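You operate a simulated robot arm through the tools that you are given. There is no shell and no other tool. Be economical: measure what you need, move in short steps, check, and stop when the job is done.

You are at the controls of a simulated two-armed robot. One attempt, no reset.

## Task
Free the frame from the jig and lift it onto the blue mat.
Fine: open both jig catches and turn the fence knob back to slack.
Where things are to end (x, y in the base frame): small frame within 5 cm of [59, 61].
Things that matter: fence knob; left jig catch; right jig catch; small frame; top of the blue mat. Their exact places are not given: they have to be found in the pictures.

The check looks at the end state, three seconds after you hand in, the way a careful person would. Anything else that was tipped, shoved, dropped, spilled or broken makes it a failure.

## Robot
Two 7-joint arms with two-finger grippers on one trunk, on a base that drives. Base frame: it is fixed to the floor where the robot stands at the start and does not move with it; the origin is under the middle of the robot, x ahead of it, y to its left, z up; the surface under the hand at the start is at about z = 82. Readings come in cm, degrees, newtons and seconds.
The left shoulder is at the start at [4.5, 17.5, 120.3], the right one opposite. With the tool pointing down near the work surface each hand reaches from about 10 to 84 cm from the robot's upright axis, wherever it stands, measured 20 degrees to its own side. Places, roughly: fence knob [50, 20, 90]; left jig catch [50, 30, 90]; right jig catch [50, 0, 90]; small frame [100, -225, 50]; top of the blue mat [60, 60, 80]. Payload 2.94 kg a hand.
The TCP of each hand is the grasp point between the finger pads, 3 cm short of the fingertips. In the tool frame z runs along the fingers and y along their closing line. Largest opening 13.8 cm; the body of the gripper starts 10.9 cm behind the TCP.
Orientation is that of the tool frame in the base frame, as [roll, pitch, yaw] about the fixed x, y, z axes, in that order (R = Rz(yaw) Ry(pitch) Rx(roll)). With the fingers straight down and closing along the base's y, the tool's x points along the base's -x, its y along +y and its z along -z.

## Interface
- The arms move only by the tool move_arm. It takes "left_targets", "right_targets" or both (then of equal length, played together; a hand with none holds still); each is a list of rows, each an object of numbers (a shift or turn left out is 0, a gripper value left out holds the last): "tx", "ty", "tz": the shift along the base's x, y, z in units of 50 mm (1.0 is 50 mm); "rx", "ry", "rz": the turn, a rotation vector about the base's x, y, z in units of 6 degrees (1.0 is 6 degrees); "grip": the finger opening in m, from 0 to 0.138. In form: [{"tx": .., "ty": .., "tz": .., "rx": .., "ry": .., "rz": .., "grip": ..}, ...]. A call has 1 to 12 rows; each row shifts and turns the commanded pose from where the row before left it. A call with a number of a shift or a turn outside -1 to 1 is refused whole. Rows are played at 5 a second. More than 5 cm and 8.6 degrees between two rows, or a gripper value outside its range, and nothing of the call is played. Where a pose cannot be reached the arm comes as near as it can. A force on the tool above 90 N (or 10 N above the force at the start of the call, whichever is more), or a blocked arm, ends the call early, and 0.2 s more pass. The fingers move at their own pace and stop on an object; they squeeze with about 37 N. The grip force told is the motor's: it shows also when the fingers shut on nothing. Time passes only in rows, and 0.2 s behind the last, so rows that do not move let the fingers close. It gives the time, the measured TCP pose, the force on the tool (base axes), the opening and the grip force at its end, in the units of the frame above (readings bear some noise), with the torque about the TCP (base axes, N m) and any sound that the robot's microphone picked up.
- Cameras (640 x 400 px; columns grow to the right, rows downward): "scene" is now at [12.42, 0.78, 168.4]; the picture's right is [0.16, -0.99, 0.00], its down [-0.77, -0.12, -0.63] and it looks along [0.62, 0.10, -0.78] (base axes); focal length 254 px, centre (320, 200). "left" rides on the left gripper at [7.1, -1.9, -14.6] in its tool frame; the picture's right is [0.26, 0.97, 0.00], its down [-0.85, 0.23, -0.48] and it looks along [-0.46, 0.12, 0.88] (tool axes); focal length 280 px, centre (320, 200). "right" rides on the right gripper at [7.1, 1.9, -14.6] in its tool frame; the picture's right is [-0.26, 0.96, 0.00], its down [-0.85, -0.23, -0.48] and it looks along [-0.46, -0.12, 0.88] (tool axes); focal length 280 px, centre (320, 200).
- snapshot(camera): a new picture of that camera. It takes no simulated time.
- slide_trunk(by): slides the trunk up (or, below 0, down) by that many cm; the arms and the scene camera ride with it, the base frame stays. It gives what a move gives, with no picture.
- roll_base(legs): drives the robot by 1 to 6 legs, each [ahead, turn to the left] in cm and degrees, along the robot's own axes; the way and the turn of a leg run together, so that a leg with both is an arc; at most 150 cm and 180 degrees a leg. The arms and the cameras ride along, it lands a little off, and it stops where it bumps. It gives what a move gives.
- head_to(pan, tilt): turns the head with the scene camera to pan (to the left, within 120 degrees either way) and tilt (down, from -29 to 69), counted from straight ahead of the robot. It gives what a move gives.
- pixel_to_xyz(camera, pixels): there is no depth. For up to 12 entries [column, row, z] of the newest picture of that camera ("zoom" is the newest enlarged one), the place [x, y] in the base frame at which the ray of that pixel passes the height z, good to about 0.2 cm, but the place of the scene camera against the robot may be out by one fixed shift of up to 1.8 cm in any direction. It takes no simulated time.
- inspect(camera, box): a new picture of the part [left, top, right, bottom] of that camera's present view, enlarged. It takes no simulated time.
- hand_in(): hands the job in; it is judged then, once.

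Work in short steps. Measure before you move; look again where a grasp or a placing could have gone wrong, and mend it. You have 80 turns and 78 pictures in all, those below and enlarged ones among them. Open the grippers and draw the arms clear of the work before you hand the job in, unless the task says otherwise; then end with one line.

The tools are called as a command line: name --argument value ..., lists and objects as JSON in quotes. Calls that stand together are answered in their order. move_arm: Moves the arms, as the interface text tells. Its arguments: {"type":"object","properties":{"left_targets":{"type":"array","items":{"type":"object","properties":{"tx":{"type":"number"},"ty":{"type":"number"},"tz":{"type":"number"},"rx":{"type":"number"},"ry":{"type":"number"},"rz":{"type":"number"},"grip":{"type":"number"}}}},"right_targets":{"type":"array","items":{"type":"object","properties":{"tx":{"type":"number"},"ty":{"type":"number"},"tz":{"type":"number"},"rx":{"type":"number"},"ry":{"type":"number"},"rz":{"type":"number"},"grip":{"type":"number"}}}}},"required":[]} The other tools are called the same way: slide_trunk (by) slides the trunk up or down; roll_base (legs) drives the base; head_to (pan, tilt) turns the head that bears the scene camera; snapshot (camera) takes a picture; pixel_to_xyz (camera, pixels) gives the place at which the rays of pixels pass given heights; inspect (camera, box) takes an enlarged picture of a part of a camera's view; hand_in () hands the job in.

At the start:

```text
t: 0.0
left_ee_pos: [38.47, 33.49, 118.97]
left_orientation: [180.0, 0.0, 180.0]
left_force: [-0.4, -0.9, -0.1]
left_ft_torque: [-0.01, 0.02, -0.02]
left_finger_gap: 13.81
left_grasp_force: 0.1
right_ee_pos: [58.69, -3.67, 120.74]
right_orientation: [179.9, 0.0, 179.9]
right_force: [0.0, 0.4, -0.6]
right_ft_torque: [-0.03, 0.02, -0.01]
right_finger_gap: 13.81
right_grasp_force: 0.0
trunk travel left (down, up): [-37.5, 35.9]
robot x, y, heading: [-0.28, -0.21, 0.1]
head pan, tilt: [9.2, 51.2]
```

scene: 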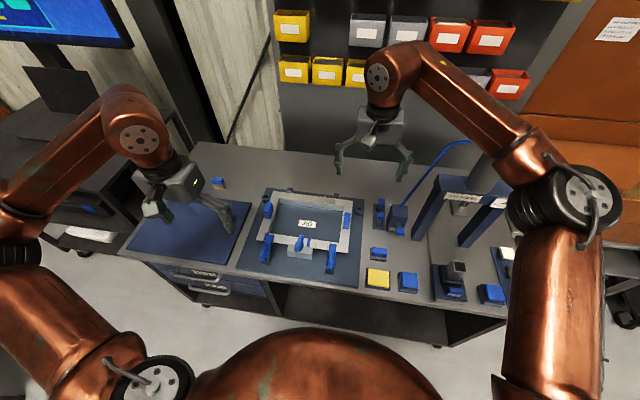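
right: 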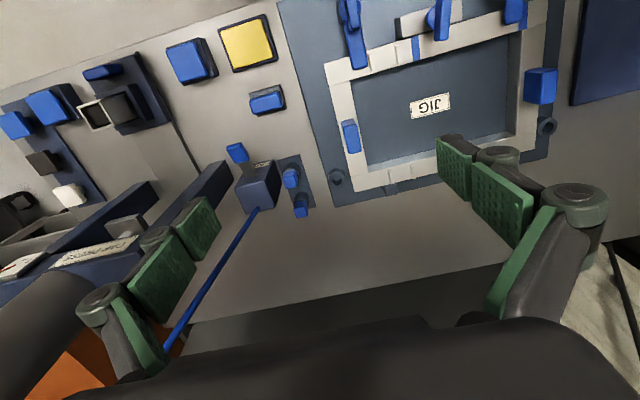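
left: 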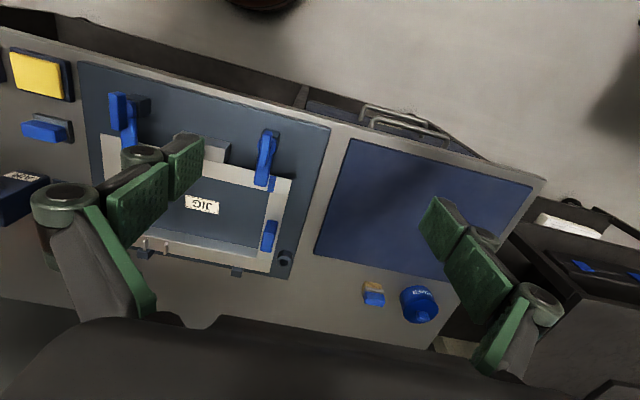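

The scene shows the jig at about (300,235) with the frame held in it. I enlarge the jig in both the scene and left views to see the catches and the knob.

inspect --camera "scene" --box '[230, 170, 390, 300]'

inspect --camera "left" --box '[70, 50, 340, 290]'

inspect --camera "right" --box '[270, 0, 590, 210]'

```text
3.08 times, centred on (310, 235) of scene
```

zoom: 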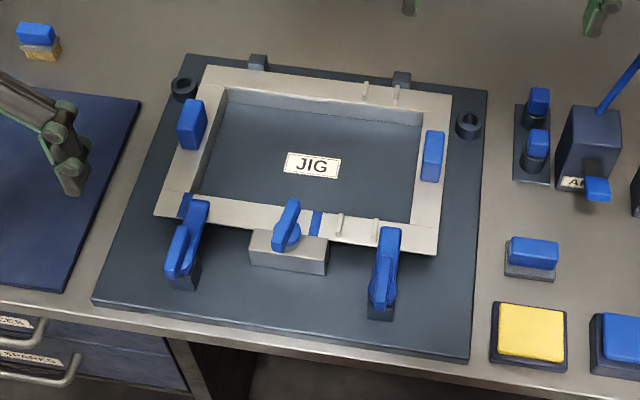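

```text
1.67 times, centred on (205, 170) of left
```

zoom: 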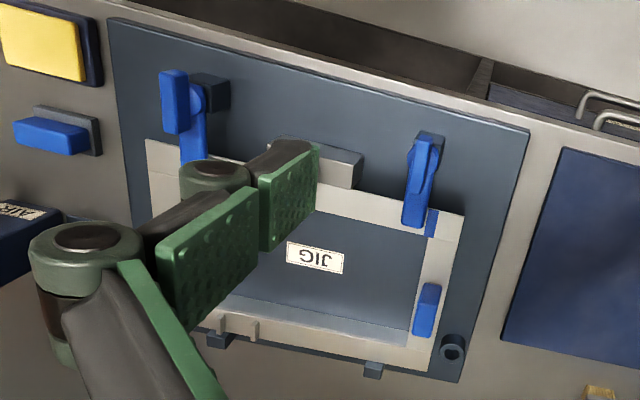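

```text
1.90 times, centred on (430, 105) of right
```

zoom: 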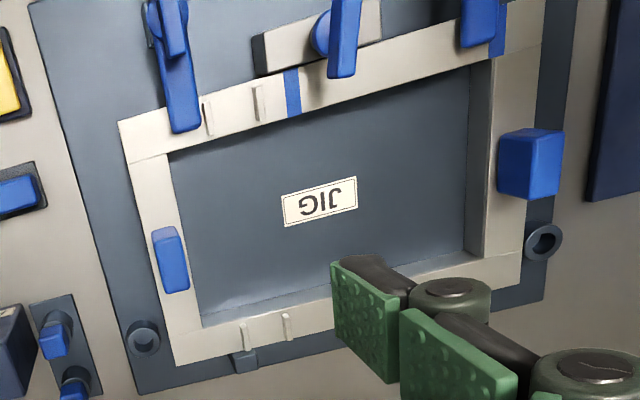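

I get places for the jig parts from the scene picture: left catch (265,248), right catch (331,258), knob (299,243), frame corners, side blue blocks and mat corners.

pixel_to_xyz --camera "scene" --pixels '[[265.4, 248, 88], [331, 257.7, 88], [299.5, 243, 88], [272.6, 192, 86], [352, 201.5, 86], [347, 252, 86], [257, 239, 86], [268.5, 210, 88], [346, 220, 88], [128, 250, 82], [190, 195, 82], [308, 223, 84]]'

pixel_to_xyz --camera "right" --pixels '[[355, 40, 88], [442, 20, 88], [514, 10, 88], [350, 135, 88], [540, 85, 88], [430, 105, 84], [336, 178, 85], [546, 127, 85]]'

pixel_to_xyz --camera "left" --pixels '[[265, 160, 88], [268, 235, 88], [350, 140, 82], [543, 180, 82], [314, 255, 82], [202, 205, 84], [285, 258, 85], [125, 110, 88]]'

```text
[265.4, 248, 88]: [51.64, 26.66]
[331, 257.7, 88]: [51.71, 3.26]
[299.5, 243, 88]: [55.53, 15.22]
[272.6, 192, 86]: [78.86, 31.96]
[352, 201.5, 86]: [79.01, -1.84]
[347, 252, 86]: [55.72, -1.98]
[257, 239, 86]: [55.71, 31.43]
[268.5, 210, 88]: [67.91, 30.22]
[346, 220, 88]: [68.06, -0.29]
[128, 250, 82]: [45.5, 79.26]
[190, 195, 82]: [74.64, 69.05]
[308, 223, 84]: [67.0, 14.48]
```

```text
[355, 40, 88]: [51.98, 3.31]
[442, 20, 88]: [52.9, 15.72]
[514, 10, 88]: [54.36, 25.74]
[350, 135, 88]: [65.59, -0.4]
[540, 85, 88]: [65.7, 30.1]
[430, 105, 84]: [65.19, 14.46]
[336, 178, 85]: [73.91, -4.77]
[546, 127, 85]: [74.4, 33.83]
```

```text
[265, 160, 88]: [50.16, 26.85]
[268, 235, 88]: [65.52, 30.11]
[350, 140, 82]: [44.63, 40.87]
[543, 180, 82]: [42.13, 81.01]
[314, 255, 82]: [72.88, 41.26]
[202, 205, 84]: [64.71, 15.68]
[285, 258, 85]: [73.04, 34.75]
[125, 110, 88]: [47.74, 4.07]
```

Scene-camera readings sit about +1.8 cm in x from the hand cameras, so I'll trust the hand cameras. I move the left hand to about (42,26,105) and the right hand to about (42,5,105) to look closer at the catches.

move_arm --left_targets '[{"tx": 0.35, "ty": -0.7, "tz": -0.9}, {"tx": 0.35, "ty": -0.8, "tz": -0.9}, {"tz": -0.9}, {}]' --right_targets '[{"tx": -0.9, "ty": 0.1, "tz": -0.8}, {"tx": -0.9, "ty": 0.1, "tz": -0.8}, {"tx": -0.9, "tz": -0.8}, {"tx": -0.6, "tz": -0.6}]'

snapshot --camera "left"

snapshot --camera "right"

```text
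refused: row 1 steps farther than a row can; nothing moved
```

```text
71 pictures are left
```

left: 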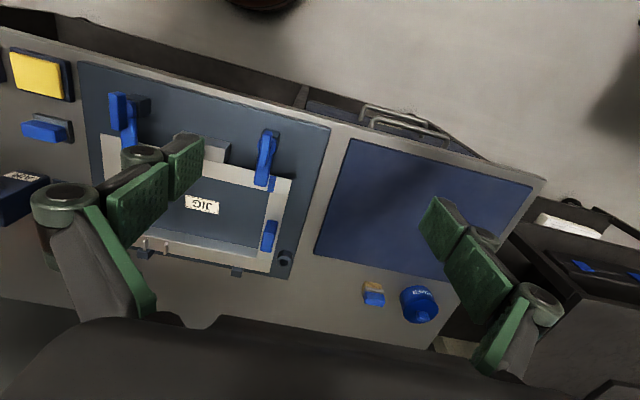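

```text
70 pictures are left
```

right: 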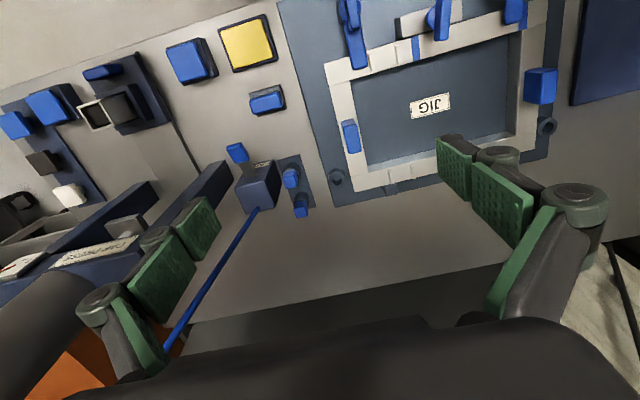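

The total step per row must stay under 5 cm, so nothing moved. I repeat the approach with smaller rows.

move_arm --left_targets '[{"tx": 0.2, "ty": -0.4, "tz": -0.7}, {"tx": 0.2, "ty": -0.4, "tz": -0.7}, {"tx": 0.2, "ty": -0.4, "tz": -0.7}, {"tx": 0.1, "ty": -0.3, "tz": -0.6}, {}, {}]' --right_targets '[{"tx": -0.6, "ty": 0.3, "tz": -0.6}, {"tx": -0.6, "ty": 0.3, "tz": -0.6}, {"tx": -0.6, "ty": 0.3, "tz": -0.6}, {"tx": -0.6, "ty": 0.3, "tz": -0.6}, {"tx": -0.6, "tz": -0.6}, {}]'

snapshot --camera "left"

snapshot --camera "right"

```text
t: 1.4
left_ee_pos: [41.99, 26.07, 105.36]
left_orientation: [-179.9, 0.0, 180.0]
left_force: [-0.2, 0.7, 0.1]
left_ft_torque: [-0.03, 0.06, 0.01]
left_finger_gap: 13.79
left_grasp_force: 0.0
right_ee_pos: [43.61, 2.25, 105.62]
right_orientation: [180.0, 0.1, 179.8]
right_force: [-0.1, 0.8, -0.8]
right_ft_torque: [-0.03, -0.03, -0.01]
right_finger_gap: 13.82
right_grasp_force: 0.0
trunk travel left (down, up): [-37.5, 35.9]
robot x, y, heading: [0.63, -0.17, -0.0]
head pan, tilt: [9.2, 51.2]
```

```text
69 pictures are left
```

left: 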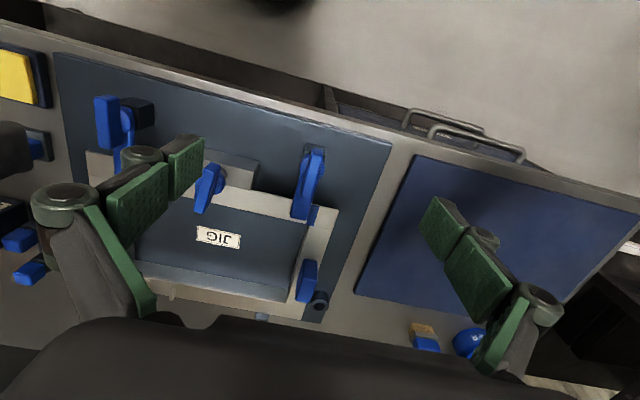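

```text
68 pictures are left
```

right: 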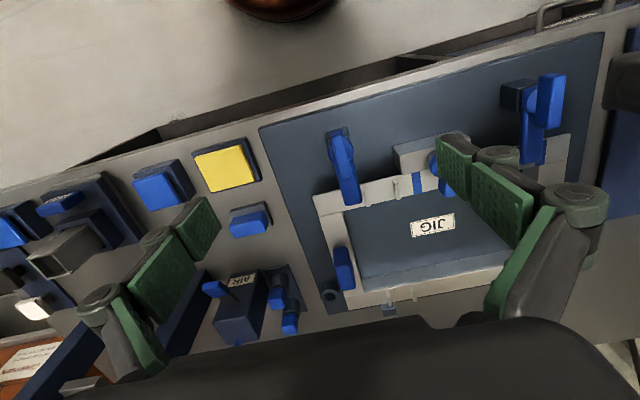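

Both cameras now see the catches: left at (310,180) in the left view, right at (343,165) in the right view, with the opposite catches seen from the side. I enlarge these.

inspect --camera "left" --box '[260, 130, 360, 240]'

inspect --camera "right" --box '[470, 60, 590, 180]'

inspect --camera "left" --box '[80, 80, 270, 230]'

inspect --camera "right" --box '[310, 110, 450, 220]'

```text
3.64 times, centred on (310, 185) of left
```

zoom: 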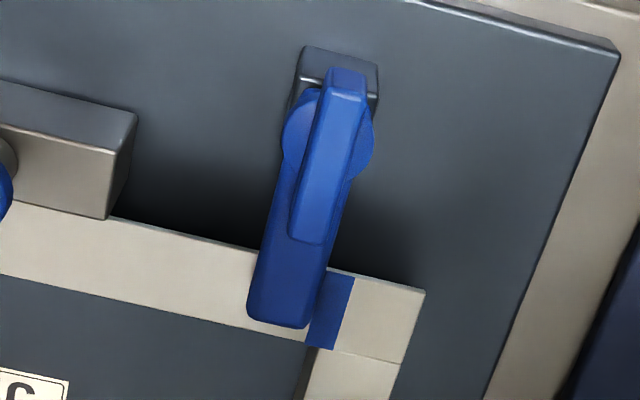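

```text
3.33 times, centred on (530, 120) of right
```

zoom: 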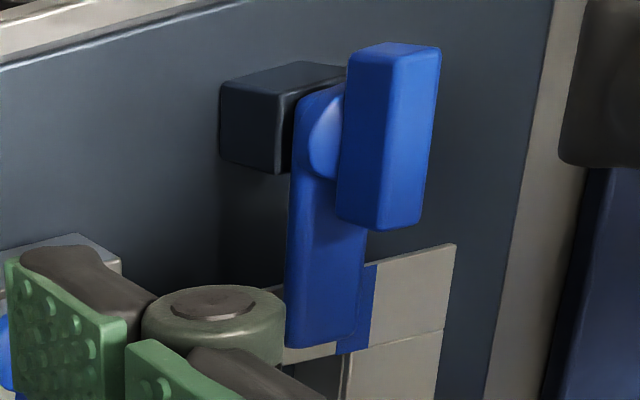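

```text
2.67 times, centred on (175, 155) of left
```

zoom: 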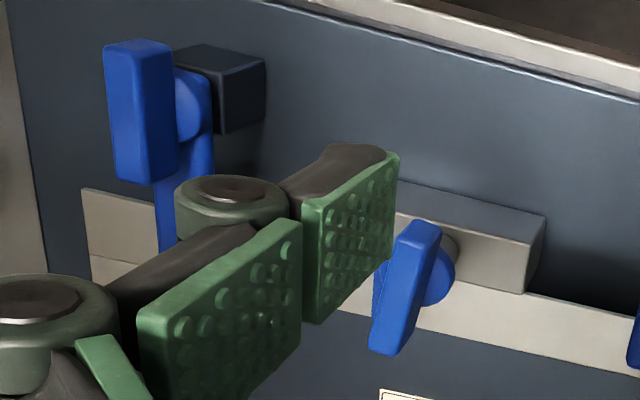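

```text
3.64 times, centred on (380, 165) of right
```

zoom: 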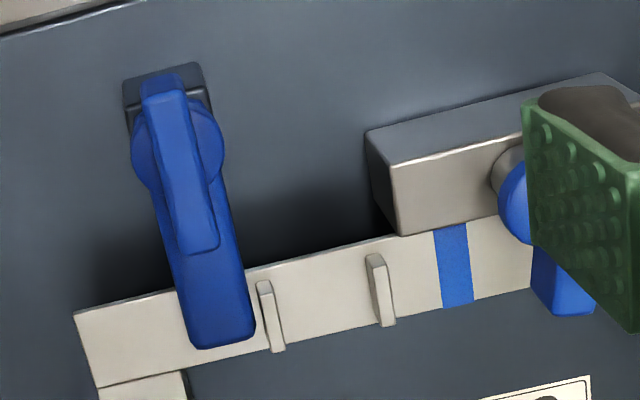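

Each catch looks like a post with a blue arm over the frame and a bar handle on a vertical pivot; the knob bar sits on the fence block. I triangulate the handle tops from both hand views.

pixel_to_xyz --camera "left" --pixels '[[310.5, 196.8, 88], [310.5, 196.8, 94], [311.4, 176.2, 88], [311.4, 176.2, 94], [118, 153.5, 88], [118, 153.5, 94], [131, 148, 88], [131, 148, 94], [196, 213, 88], [196, 213, 94], [315, 155, 88], [315, 155, 94]]'

pixel_to_xyz --camera "right" --pixels '[[558.5, 128.4, 88], [558.5, 128.4, 94], [562, 75, 88], [562, 75, 94], [351, 178, 88], [351, 178, 94], [342, 179, 88], [342, 179, 94], [338, 134, 88], [338, 134, 94]]'

```text
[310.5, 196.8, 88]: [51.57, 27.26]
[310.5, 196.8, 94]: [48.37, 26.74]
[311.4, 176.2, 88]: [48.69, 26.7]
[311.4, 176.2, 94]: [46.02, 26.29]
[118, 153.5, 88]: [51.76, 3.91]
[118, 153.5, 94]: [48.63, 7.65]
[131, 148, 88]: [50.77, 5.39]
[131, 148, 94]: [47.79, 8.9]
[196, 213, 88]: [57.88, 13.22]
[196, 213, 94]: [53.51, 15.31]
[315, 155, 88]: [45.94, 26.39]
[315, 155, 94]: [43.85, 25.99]
```

```text
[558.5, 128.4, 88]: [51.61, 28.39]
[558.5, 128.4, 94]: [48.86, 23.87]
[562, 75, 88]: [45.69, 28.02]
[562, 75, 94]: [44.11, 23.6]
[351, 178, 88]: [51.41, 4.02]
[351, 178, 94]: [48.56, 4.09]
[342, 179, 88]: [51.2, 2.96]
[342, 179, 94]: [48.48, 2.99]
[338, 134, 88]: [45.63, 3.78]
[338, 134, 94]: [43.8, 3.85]
```

I misconverted one pixel, so I redo the right-catch and knob points in the left view.

pixel_to_xyz --camera "left" --pixels '[[99.3, 147.5, 88], [99.3, 147.5, 94], [95, 98, 88], [95, 98, 94], [194, 212, 88], [194, 212, 94], [205, 214, 88], [205, 214, 94], [209.5, 163, 88], [209.5, 163, 94], [219, 164.5, 88], [219, 164.5, 94]]'

inspect --camera "scene" --box '[250, 220, 350, 280]'

```text
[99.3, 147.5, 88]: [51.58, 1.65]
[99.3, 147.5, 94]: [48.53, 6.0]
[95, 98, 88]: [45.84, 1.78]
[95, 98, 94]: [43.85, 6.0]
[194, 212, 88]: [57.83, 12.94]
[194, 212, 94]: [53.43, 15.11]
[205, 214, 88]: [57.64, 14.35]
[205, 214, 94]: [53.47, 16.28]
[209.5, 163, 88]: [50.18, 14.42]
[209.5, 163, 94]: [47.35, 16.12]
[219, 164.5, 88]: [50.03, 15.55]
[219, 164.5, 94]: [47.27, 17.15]
```

```text
6.40 times, centred on (300, 250) of scene
```

zoom: 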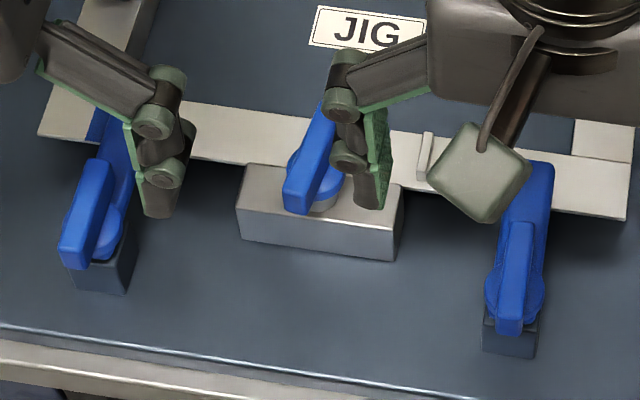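

Both catch handles have tops near z 89.8, about 5.5 cm long along x and 1.1 cm wide, centred at about (47.9, 26.5) and (47.9, 3.5). I bring both hands above them with the fingers partly closed, stopping at z≈94.5 to check.

move_arm --left_targets '[{"tx": 0.6, "ty": 0.1, "grip": 0.05}, {"tx": 0.58, "tz": -0.3}, {"tz": -0.7}, {"tz": -0.7}, {"tz": -0.45}, {}]' --right_targets '[{"tx": 0.5, "ty": 0.15, "grip": 0.05}, {"tx": 0.36, "ty": 0.1, "tz": -0.3}, {"tz": -0.7}, {"tz": -0.7}, {"tz": -0.5}, {}]'

snapshot --camera "left"

snapshot --camera "right"

```text
t: 2.8
left_ee_pos: [47.79, 26.41, 94.74]
left_orientation: [-179.9, 0.1, 180.0]
left_force: [0.1, -0.5, 0.5]
left_ft_torque: [-0.02, -0.05, 0.02]
left_finger_gap: 5.02
left_grasp_force: 0.0
right_ee_pos: [48.15, 3.66, 94.64]
right_orientation: [179.9, 0.0, 179.9]
right_force: [-0.5, -0.4, 0.0]
right_ft_torque: [-0.02, 0.0, 0.0]
right_finger_gap: 5.0
right_grasp_force: 0.0
trunk travel left (down, up): [-37.5, 35.9]
robot x, y, heading: [0.03, -0.21, -0.1]
head pan, tilt: [9.2, 51.2]
```

```text
62 pictures are left
```

left: 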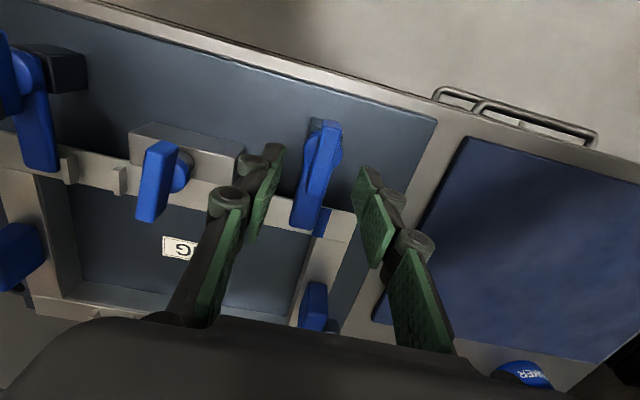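

```text
61 pictures are left
```

right: 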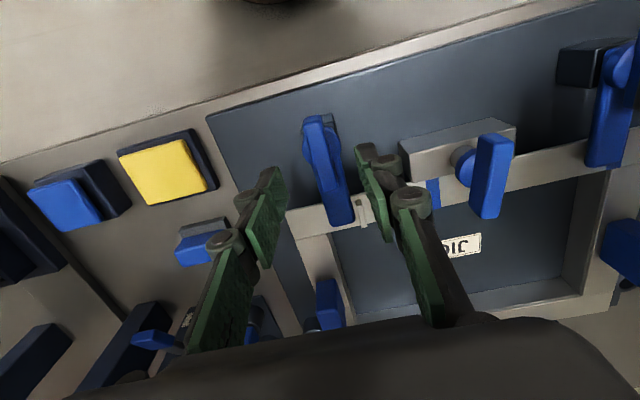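

Both handles lie centred between the open fingers. I lower about 3.6 cm so the tips flank the handles and close gently.

move_arm --left_targets '[{"tz": -0.4, "ty": 0.02}, {"tz": -0.32}, {"grip": 0.03}, {"grip": 0.0}, {}, {}, {}]' --right_targets '[{"tz": -0.4, "tx": -0.04}, {"tz": -0.3}, {"grip": 0.03}, {"grip": 0.0}, {}, {}, {}]'

snapshot --camera "left"

snapshot --camera "right"

```text
t: 4.4
left_ee_pos: [47.96, 26.62, 90.93]
left_orientation: [-179.9, -0.1, 180.0]
left_force: [-1.4, -1.6, 2.1]
left_ft_torque: [0.03, 0.05, 0.01]
left_finger_gap: 1.35
left_grasp_force: 40.1
right_ee_pos: [47.81, 3.67, 91.21]
right_orientation: [179.9, -0.1, 179.9]
right_force: [-0.2, 11.4, -7.4]
right_ft_torque: [0.38, -0.22, -0.02]
right_finger_gap: 1.36
right_grasp_force: 39.8
trunk travel left (down, up): [-37.5, 35.9]
robot x, y, heading: [-0.45, 0.05, -0.0]
head pan, tilt: [9.2, 51.2]
```

```text
60 pictures are left
```

left: 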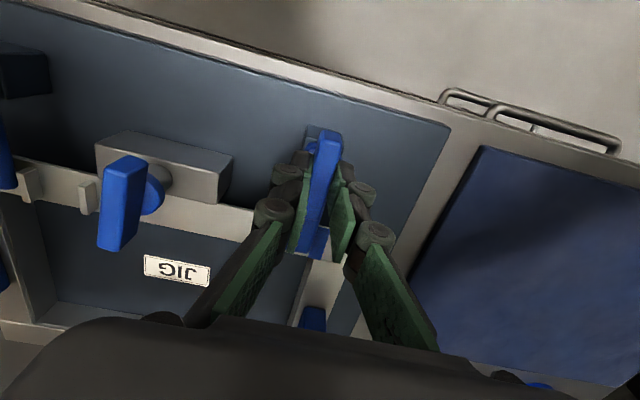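

```text
59 pictures are left
```

right: 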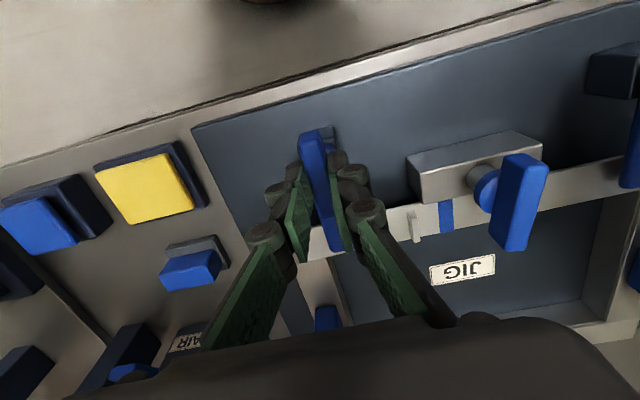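

Both handles are gripped (gap 1.35, ~40 N). I turn each outward by 18° as a trial, left counter-clockwise and right clockwise, watching the torque.

move_arm --left_targets '[{"rz": 1}, {"rz": 1}, {"rz": 1}, {}]' --right_targets '[{"rz": -1, "ty": 0.03}, {"rz": -1}, {"rz": -1}, {}]'

inspect --camera "scene" --box '[230, 200, 370, 290]'

```text
t: 5.4
left_ee_pos: [47.81, 26.74, 91.01]
left_orientation: [-179.9, 0.0, -161.9]
left_force: [0.0, -2.4, -6.2]
left_ft_torque: [0.11, -0.58, 0.02]
left_finger_gap: 1.38
left_grasp_force: 40.2
right_ee_pos: [47.74, 3.9, 91.25]
right_orientation: [179.9, -0.1, 161.8]
right_force: [-4.1, 7.5, -5.2]
right_ft_torque: [0.16, -0.05, -0.01]
right_finger_gap: 1.38
right_grasp_force: 39.9
trunk travel left (down, up): [-37.5, 35.9]
robot x, y, heading: [0.09, -0.06, 0.1]
head pan, tilt: [9.2, 51.2]
```

```text
4.44 times, centred on (300, 245) of scene
```

zoom: 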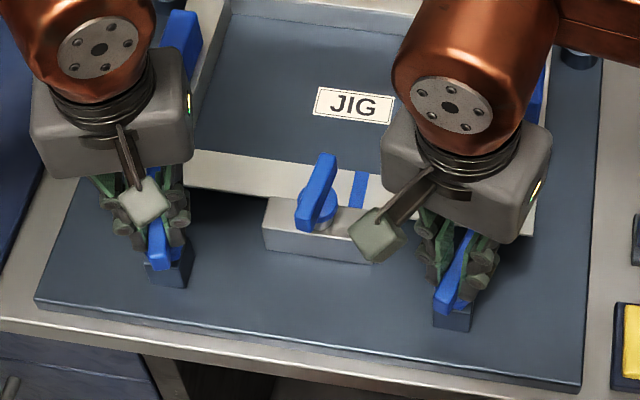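

The turn is free with almost no torque on either side. I continue another 48°.

move_arm --left_targets '[{"rz": 1}, {"rz": 1}, {"rz": 1}, {"rz": 1}, {"rz": 1}, {"rz": 1}, {"rz": 1}, {"rz": 1}, {}]' --right_targets '[{"rz": -1, "ty": 0.02}, {"rz": -1}, {"rz": -1}, {"rz": -1}, {"rz": -1}, {"rz": -1}, {"rz": -1}, {"rz": -1}, {}]'

snapshot --camera "scene"

snapshot --camera "left"

```text
t: 7.4
left_ee_pos: [47.97, 26.74, 90.93]
left_orientation: [-180.0, 0.0, -113.9]
left_force: [7.0, 2.9, -23.8]
left_ft_torque: [0.82, -0.5, -0.02]
left_finger_gap: 1.39
left_grasp_force: 40.0
right_ee_pos: [47.98, 3.76, 91.28]
right_orientation: [179.9, 0.0, 113.8]
right_force: [-7.0, -3.9, 11.7]
right_ft_torque: [0.02, 0.22, -0.04]
right_finger_gap: 1.36
right_grasp_force: 39.8
trunk travel left (down, up): [-37.5, 35.9]
robot x, y, heading: [-0.03, 0.2, 0.1]
head pan, tilt: [9.2, 51.2]
```

```text
57 pictures are left
```

scene: 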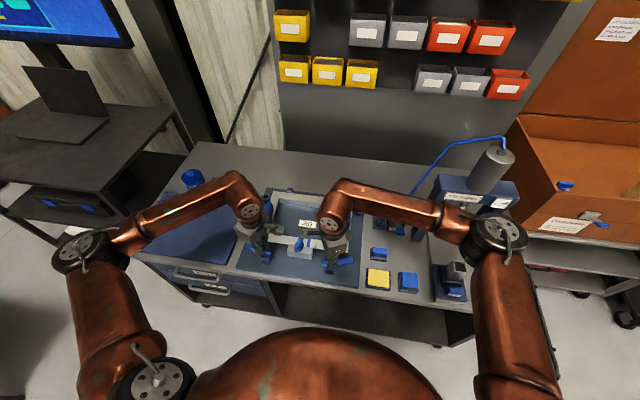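

```text
56 pictures are left
```

left: 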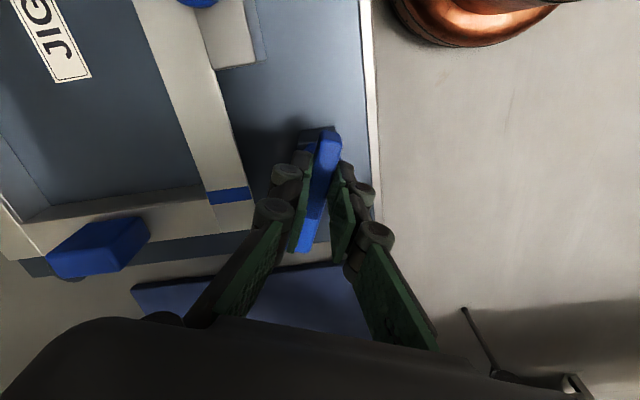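

Both arms now swing off the frame (seen clear in the left view around (315,200)). I complete the turn to 90°.

move_arm --left_targets '[{"rz": 1}, {"rz": 1}, {"rz": 1}, {"rz": 1}, {}]' --right_targets '[{"rz": -1}, {"rz": -1}, {"rz": -1}, {"rz": -1}, {}]'

inspect --camera "scene" --box '[230, 180, 370, 290]'

```text
t: 8.6
left_ee_pos: [47.84, 26.71, 90.95]
left_orientation: [179.9, 0.0, -89.9]
left_force: [6.0, 0.3, -24.7]
left_ft_torque: [0.34, -0.14, 0.0]
left_finger_gap: 1.39
left_grasp_force: 39.9
right_ee_pos: [48.01, 3.76, 91.32]
right_orientation: [179.9, 0.0, 89.8]
right_force: [-5.7, -1.3, 8.0]
right_ft_torque: [0.04, 0.08, 0.21]
right_finger_gap: 1.4
right_grasp_force: 40.0
trunk travel left (down, up): [-37.5, 35.9]
robot x, y, heading: [-0.38, -0.13, -0.2]
head pan, tilt: [9.2, 51.2]
```

```text
3.64 times, centred on (300, 235) of scene
```

zoom: 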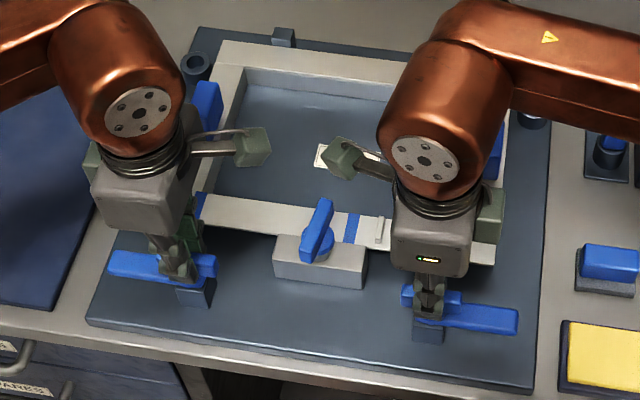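

Both catch arms now point sideways at 90° (right reads 0.21 N·m, likely its stop). I open the fingers, rise, and turn the wrists partly back.

move_arm --left_targets '[{"grip": 0.04}, {}, {"tz": 0.5}, {"tz": 0.6}, {"tz": 0.6, "rz": -1}, {"tz": 0.6, "rz": -1}, {"rz": -1}, {"rz": -1}, {"rz": -1}, {"rz": -1}, {"rz": -1}, {"rz": -1}]' --right_targets '[{"grip": 0.04}, {}, {"tz": 0.5}, {"tz": 0.6}, {"tz": 0.6, "rz": 1}, {"tz": 0.6, "rz": 1}, {"rz": 1}, {"rz": 1}, {"rz": 1}, {"rz": 1}, {"rz": 1}, {"rz": 1}]'

move_arm --left_targets '[{"rz": -1}, {"rz": -1}, {"rz": -1}, {"rz": -1}, {"rz": -1}, {"rz": -1}, {"rz": -1}, {}]' --right_targets '[{"rz": 1}, {"rz": 1}, {"rz": 1}, {"rz": 1}, {"rz": 1}, {"rz": 1}, {"rz": 1}, {}]'

snapshot --camera "left"

snapshot --camera "right"

```text
t: 11.2
left_ee_pos: [47.83, 26.71, 102.66]
left_orientation: [179.9, 0.0, -138.1]
left_force: [-0.2, -0.5, 0.3]
left_ft_torque: [0.04, 0.01, -0.01]
left_finger_gap: 4.04
left_grasp_force: 0.0
right_ee_pos: [47.82, 3.8, 102.76]
right_orientation: [179.9, 0.0, 137.9]
right_force: [0.1, 0.6, -1.2]
right_ft_torque: [-0.01, -0.02, 0.0]
right_finger_gap: 4.01
right_grasp_force: 0.0
trunk travel left (down, up): [-37.5, 35.9]
robot x, y, heading: [-0.04, 0.06, 0.1]
head pan, tilt: [9.2, 51.2]
```

```text
t: 13.0
left_ee_pos: [48.02, 26.65, 102.65]
left_orientation: [179.9, 0.0, 179.9]
left_force: [0.1, 0.1, -0.2]
left_ft_torque: [-0.03, -0.03, -0.01]
left_finger_gap: 3.99
left_grasp_force: 0.1
right_ee_pos: [47.79, 3.79, 102.77]
right_orientation: [179.9, 0.0, 180.0]
right_force: [0.0, -0.4, 0.0]
right_ft_torque: [0.0, 0.03, 0.02]
right_finger_gap: 3.99
right_grasp_force: 0.0
trunk travel left (down, up): [-37.5, 35.9]
robot x, y, heading: [0.03, 0.04, 0.1]
head pan, tilt: [9.2, 51.2]
```

```text
54 pictures are left
```

left: 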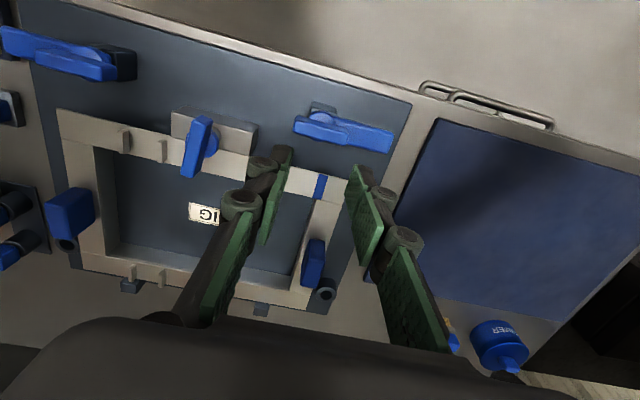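

```text
53 pictures are left
```

right: 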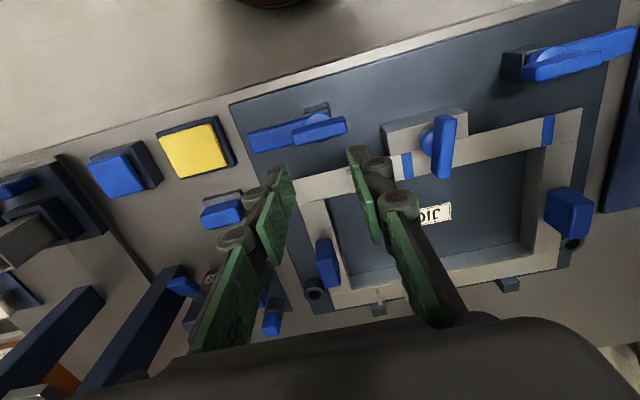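

Both catches are open and stay open. I enlarge the fence knob in both views and triangulate it.

inspect --camera "left" --box '[150, 90, 270, 200]'

inspect --camera "right" --box '[370, 90, 490, 200]'

```text
3.64 times, centred on (210, 145) of left
```

zoom: 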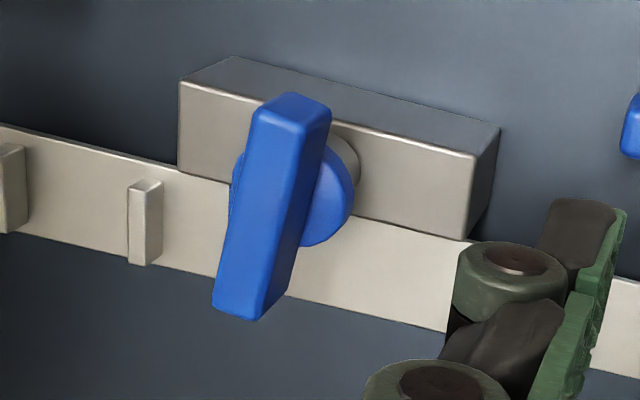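

```text
3.64 times, centred on (430, 145) of right
```

zoom: 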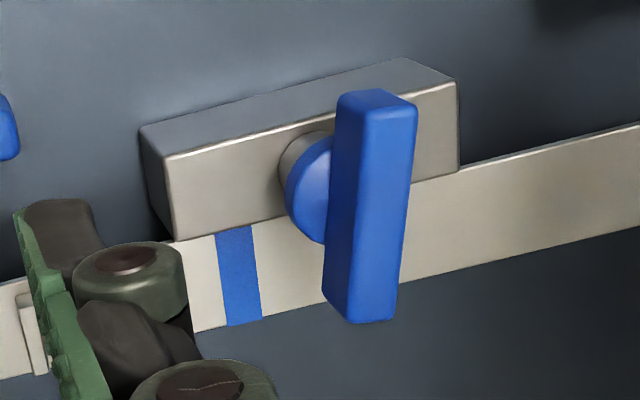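

I triangulate the top corners of the knob bar from both views.

pixel_to_xyz --camera "left" --pixels '[[180.6, 173.3, 88], [180.6, 173.3, 94], [193, 178, 88], [193, 178, 94], [204.5, 121.6, 88], [204.5, 121.6, 94], [192.1, 119.7, 88], [192.1, 119.7, 94]]'

pixel_to_xyz --camera "right" --pixels '[[437.7, 178.5, 88], [437.7, 178.5, 94], [451.2, 178, 88], [451.2, 178, 94], [456.6, 119.7, 88], [456.6, 119.7, 94]]'

```text
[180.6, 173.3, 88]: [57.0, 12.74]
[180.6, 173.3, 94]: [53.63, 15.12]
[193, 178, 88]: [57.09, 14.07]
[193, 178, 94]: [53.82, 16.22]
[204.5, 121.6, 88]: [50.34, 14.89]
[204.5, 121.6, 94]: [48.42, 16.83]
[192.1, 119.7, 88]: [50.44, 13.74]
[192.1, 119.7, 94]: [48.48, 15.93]
```

```text
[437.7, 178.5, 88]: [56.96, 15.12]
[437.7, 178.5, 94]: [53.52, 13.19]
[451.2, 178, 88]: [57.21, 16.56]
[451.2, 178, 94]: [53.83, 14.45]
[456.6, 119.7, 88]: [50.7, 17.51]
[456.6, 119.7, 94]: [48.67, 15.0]
```

The knob bar top is at z≈91.4, centred at about (52.2, 15.1), and tilted about −8° from x. I clear the left hand away and bring the right hand over the knob, turned −8°.

move_arm --left_targets '[{"ty": 0.8, "tz": 0.4}, {"ty": 0.8, "tz": 0.4}, {"ty": 0.6}, {}, {}, {}]' --right_targets '[{}, {}, {"tx": 0.4, "ty": 0.75, "rz": -0.7}, {"tx": 0.3, "ty": 0.75, "rz": -0.63}, {"tx": 0.18, "ty": 0.76, "tz": -0.5}, {"tz": -0.8}, {}]'

snapshot --camera "right"

```text
refused: give rows for one hand, or as many for the one as for the other
```

```text
50 pictures are left
```

right: 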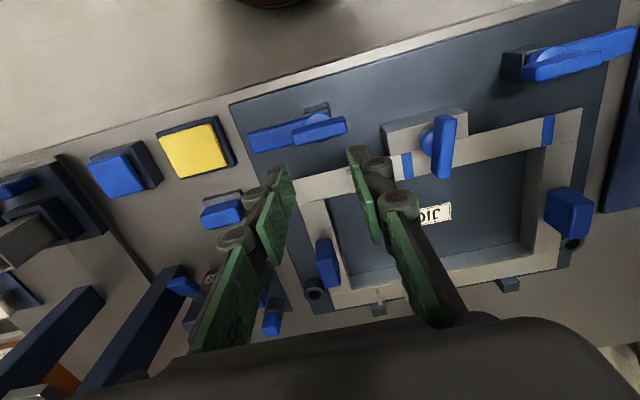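

The row counts differed, so nothing moved; same move again with equal rows.

move_arm --left_targets '[{"ty": 0.8, "tz": 0.4}, {"ty": 0.8, "tz": 0.4}, {"ty": 0.6}, {}, {}, {}, {}]' --right_targets '[{}, {}, {"tx": 0.4, "ty": 0.75, "rz": -0.7}, {"tx": 0.3, "ty": 0.75, "rz": -0.63}, {"tx": 0.18, "ty": 0.76, "tz": -0.5}, {"tz": -0.8}, {}]'

snapshot --camera "right"

```text
t: 14.6
left_ee_pos: [47.8, 37.65, 106.72]
left_orientation: [-179.9, 0.1, 180.0]
left_force: [0.0, -0.1, 0.0]
left_ft_torque: [-0.01, -0.01, 0.01]
left_finger_gap: 4.0
left_grasp_force: 0.0
right_ee_pos: [52.38, 15.18, 96.16]
right_orientation: [179.9, 0.0, 171.9]
right_force: [-0.3, 0.7, 0.1]
right_ft_torque: [-0.04, -0.05, 0.0]
right_finger_gap: 4.0
right_grasp_force: 0.1
trunk travel left (down, up): [-37.5, 35.9]
robot x, y, heading: [-0.0, 0.03, 0.2]
head pan, tilt: [9.2, 51.2]
```

```text
49 pictures are left
```

right: 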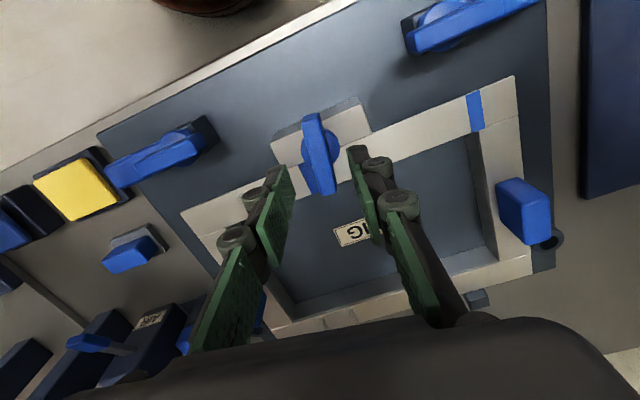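

The knob bar at (320,155) lies between the fingers and in line with them. I lower 3.5 cm to z≈92.7 and close.

move_arm --right_targets '[{"tz": -0.4, "tx": -0.03}, {"tz": -0.3}, {"grip": 0.025}, {"grip": 0.0}, {}, {}, {}]'

move_arm --right_targets '[{"rz": 1}, {"rz": 1}, {"rz": 1}, {}]'

snapshot --camera "right"

```text
t: 16.2
left_ee_pos: [47.9, 37.65, 106.53]
left_orientation: [180.0, 0.0, 180.0]
left_force: [0.8, 0.2, 0.7]
left_ft_torque: [-0.02, 0.05, 0.01]
left_finger_gap: 3.99
left_grasp_force: 0.0
right_ee_pos: [52.21, 15.07, 92.78]
right_orientation: [179.9, -0.2, 171.9]
right_force: [1.3, 9.1, -3.4]
right_ft_torque: [0.25, -0.3, 0.05]
right_finger_gap: 1.39
right_grasp_force: 40.2
trunk travel left (down, up): [-37.5, 35.9]
robot x, y, heading: [0.08, 0.13, 0.0]
head pan, tilt: [9.2, 51.2]
```

```text
t: 17.2
left_ee_pos: [47.67, 37.71, 106.73]
left_orientation: [-179.9, 0.0, 180.0]
left_force: [0.6, 0.1, -0.1]
left_ft_torque: [0.0, 0.0, -0.02]
left_finger_gap: 4.0
left_grasp_force: 0.0
right_ee_pos: [51.76, 15.14, 92.83]
right_orientation: [179.9, -0.4, -169.8]
right_force: [-31.3, 6.3, -12.8]
right_ft_torque: [0.12, 0.71, -0.58]
right_finger_gap: 1.38
right_grasp_force: 39.7
trunk travel left (down, up): [-37.5, 35.9]
robot x, y, heading: [-0.06, -0.09, -0.0]
head pan, tilt: [9.2, 51.2]
```

```text
48 pictures are left
```

right: 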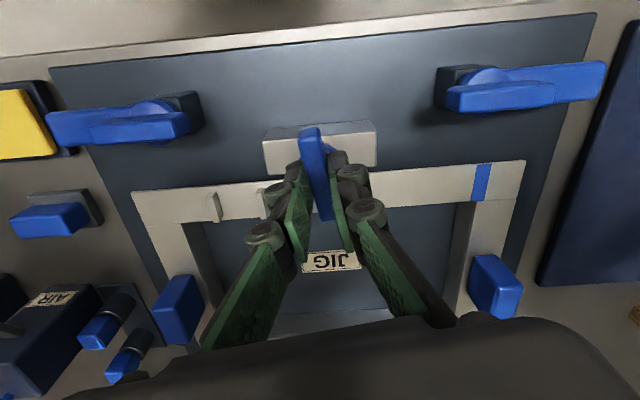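

The bar turned counter-clockwise by 18° but with −0.6 N·m and a −31 N side force. I turn back and 12° beyond clockwise to compare the resistance.

move_arm --right_targets '[{"rz": -1}, {"rz": -1}, {"rz": -1}, {}]'

move_arm --right_targets '[{"rz": -1}, {"rz": -1}, {}]'

snapshot --camera "right"

```text
t: 18.2
left_ee_pos: [47.88, 37.75, 106.59]
left_orientation: [-180.0, 0.0, -180.0]
left_force: [-0.3, 0.1, 0.0]
left_ft_torque: [-0.05, -0.02, -0.01]
left_finger_gap: 4.0
left_grasp_force: 0.0
right_ee_pos: [52.33, 15.15, 92.71]
right_orientation: [179.9, 0.1, 171.7]
right_force: [-5.9, 10.2, -9.8]
right_ft_torque: [0.4, 0.84, -0.17]
right_finger_gap: 1.36
right_grasp_force: 40.4
trunk travel left (down, up): [-37.5, 35.9]
robot x, y, heading: [-0.02, 0.11, 0.1]
head pan, tilt: [9.2, 51.2]
```

```text
t: 19.0
left_ee_pos: [47.91, 37.78, 106.58]
left_orientation: [-179.9, 0.0, 179.9]
left_force: [0.1, 0.7, 0.6]
left_ft_torque: [0.0, 0.02, 0.02]
left_finger_gap: 4.0
left_grasp_force: 0.1
right_ee_pos: [52.28, 15.17, 92.85]
right_orientation: [179.8, 0.1, 159.8]
right_force: [11.0, 10.9, -3.1]
right_ft_torque: [-0.01, -1.29, 1.16]
right_finger_gap: 1.59
right_grasp_force: 41.9
trunk travel left (down, up): [-37.5, 35.9]
robot x, y, heading: [0.25, -0.36, -0.2]
head pan, tilt: [9.2, 51.2]
```

```text
47 pictures are left
```

right: 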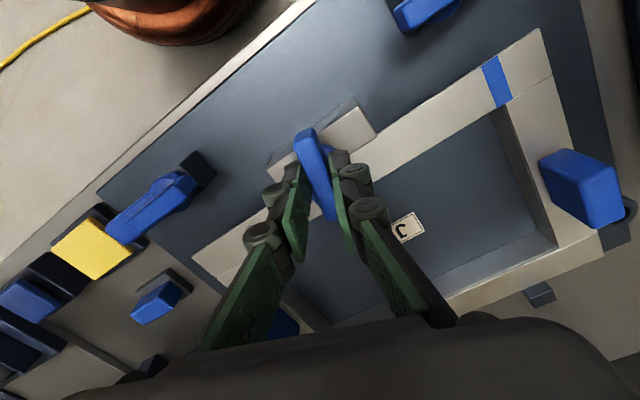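

Clockwise is a hard stop (1.16 N·m, the bar wedging the fingers to 1.59), so counter-clockwise is the loosening direction. I turn back and on counter-clockwise.

move_arm --right_targets '[{"rz": 1}, {"rz": 1}, {"rz": 1}, {"rz": 1}, {"rz": 1}, {"rz": 1}, {"rz": 1}, {}]'

move_arm --right_targets '[{"rz": 1}, {"rz": 1}, {"rz": 1}, {"rz": 1}, {}]'

snapshot --camera "right"

```text
t: 20.8
left_ee_pos: [47.71, 37.74, 106.78]
left_orientation: [-179.9, 0.1, -179.9]
left_force: [0.4, 0.3, 0.8]
left_ft_torque: [0.02, 0.0, 0.03]
left_finger_gap: 4.0
left_grasp_force: 0.1
right_ee_pos: [51.41, 15.31, 92.82]
right_orientation: [179.7, -0.5, -158.1]
right_force: [-35.5, 4.7, -9.8]
right_ft_torque: [-0.01, 0.91, -0.76]
right_finger_gap: 1.37
right_grasp_force: 40.5
trunk travel left (down, up): [-37.5, 35.9]
robot x, y, heading: [0.11, -0.06, 0.1]
head pan, tilt: [9.2, 51.2]
```

```text
t: 22.0
left_ee_pos: [47.53, 37.72, 106.74]
left_orientation: [-179.7, 0.2, 180.0]
left_force: [-0.2, 0.5, -0.2]
left_ft_torque: [-0.03, 0.0, 0.02]
left_finger_gap: 3.99
left_grasp_force: 0.0
right_ee_pos: [51.1, 15.33, 92.98]
right_orientation: [179.4, -0.3, -133.7]
right_force: [-43.8, 8.9, -7.3]
right_ft_torque: [0.13, 0.97, -1.06]
right_finger_gap: 1.86
right_grasp_force: 43.7
trunk travel left (down, up): [-37.5, 35.9]
robot x, y, heading: [0.14, 0.09, -0.1]
head pan, tilt: [9.2, 51.2]
```

```text
46 pictures are left
```

right: 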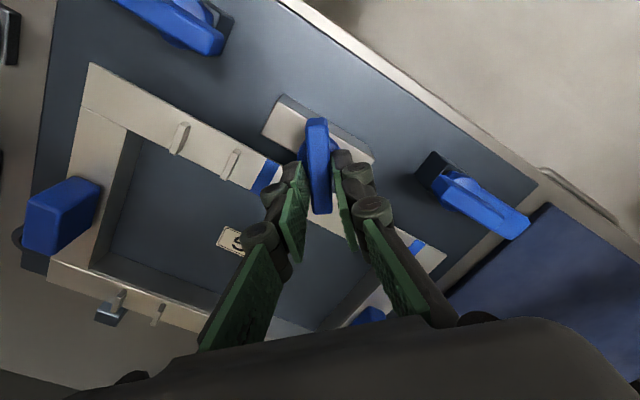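

While turning, the fence draws back in −x (TCP pushed from 52.2 to 51.1), and now the fingers are pried to 1.86. I relieve the side force by following −x, back the turn off 12° and read again.

move_arm --right_targets '[{"tx": -0.1, "rz": -1}, {"tx": -0.12, "rz": -1}, {}, {}]'

snapshot --camera "right"

```text
t: 23.0
left_ee_pos: [47.87, 37.88, 106.49]
left_orientation: [-179.8, -0.1, -180.0]
left_force: [1.2, 0.1, -0.4]
left_ft_torque: [0.04, 0.0, 0.0]
left_finger_gap: 4.01
left_grasp_force: 0.1
right_ee_pos: [51.3, 15.42, 92.94]
right_orientation: [179.9, 0.2, -146.1]
right_force: [2.2, 23.6, 2.8]
right_ft_torque: [0.84, -0.58, -0.05]
right_finger_gap: 1.35
right_grasp_force: 39.6
trunk travel left (down, up): [-37.5, 35.9]
robot x, y, heading: [-0.03, 0.53, 0.2]
head pan, tilt: [9.2, 51.2]
```

```text
45 pictures are left
```

right: 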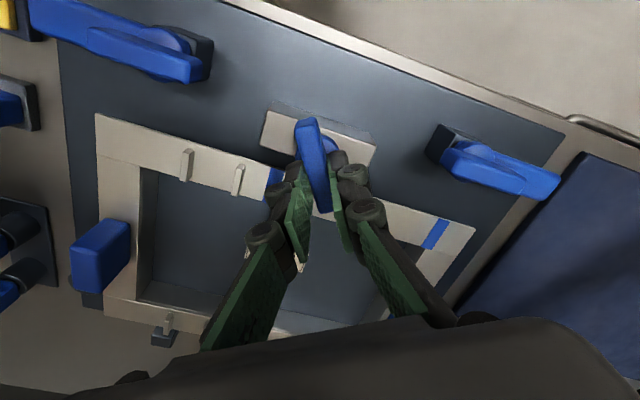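

Now nearly force-free in x with bar at ~34°. I turn on counter-clockwise by 18°, following a little in −x and +y.

move_arm --right_targets '[{"rz": 1, "tx": -0.02, "ty": 0.04}, {"rz": 1, "tx": -0.02}, {"rz": 1, "tx": -0.02}, {}]'

snapshot --camera "right"

```text
t: 24.0
left_ee_pos: [47.77, 37.81, 106.68]
left_orientation: [-179.8, 0.1, 179.9]
left_force: [-0.1, 0.2, -0.8]
left_ft_torque: [-0.01, -0.02, -0.01]
left_finger_gap: 4.0
left_grasp_force: 0.1
right_ee_pos: [50.49, 15.52, 92.89]
right_orientation: [179.7, 0.1, -127.9]
right_force: [-9.6, 24.3, 14.9]
right_ft_torque: [0.85, 0.07, -0.28]
right_finger_gap: 1.36
right_grasp_force: 40.5
trunk travel left (down, up): [-37.5, 35.9]
robot x, y, heading: [0.27, 0.29, -0.1]
head pan, tilt: [9.2, 51.2]
```

```text
44 pictures are left
```

right: 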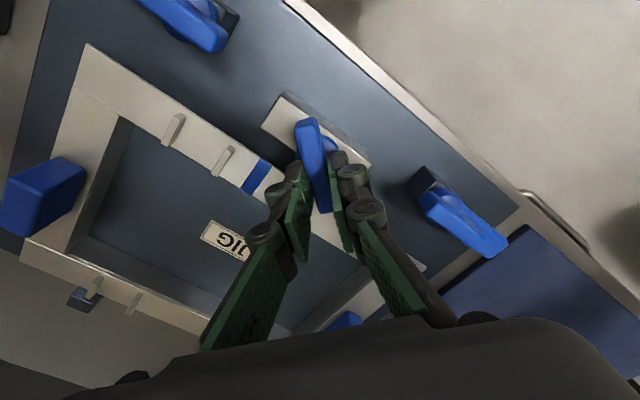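

The knob turns well and the fence keeps withdrawing (x 50.5 at 52°). I continue 36°, following −0.17 cm per row.

move_arm --right_targets '[{"rz": 1, "tx": -0.05, "ty": 0.05}, {"rz": 1, "tx": -0.035}, {"rz": 1, "tx": -0.035}, {"rz": 1, "tx": -0.035}, {"rz": 1, "tx": -0.035}, {"rz": 1, "tx": -0.035}, {}]'

snapshot --camera "right"

```text
t: 25.6
left_ee_pos: [47.7, 37.7, 106.57]
left_orientation: [-179.7, 0.2, -179.9]
left_force: [0.0, 0.8, 0.1]
left_ft_torque: [-0.01, 0.0, 0.02]
left_finger_gap: 4.0
left_grasp_force: 0.2
right_ee_pos: [49.91, 15.75, 93.01]
right_orientation: [179.9, 0.0, -113.1]
right_force: [-11.1, 19.5, 16.2]
right_ft_torque: [0.16, 0.42, -0.34]
right_finger_gap: 1.35
right_grasp_force: 40.0
right hand out of reach, approached as far as the arm can: row 3, 4, 5, 6
trunk travel left (down, up): [-37.5, 35.9]
robot x, y, heading: [-0.03, 0.12, 0.1]
head pan, tilt: [9.2, 51.2]
```

```text
43 pictures are left
```

right: 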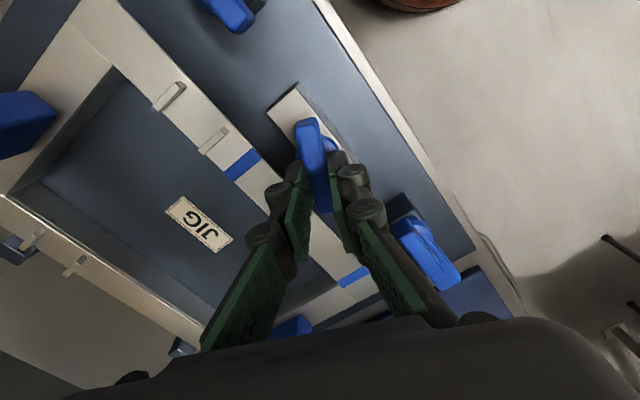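

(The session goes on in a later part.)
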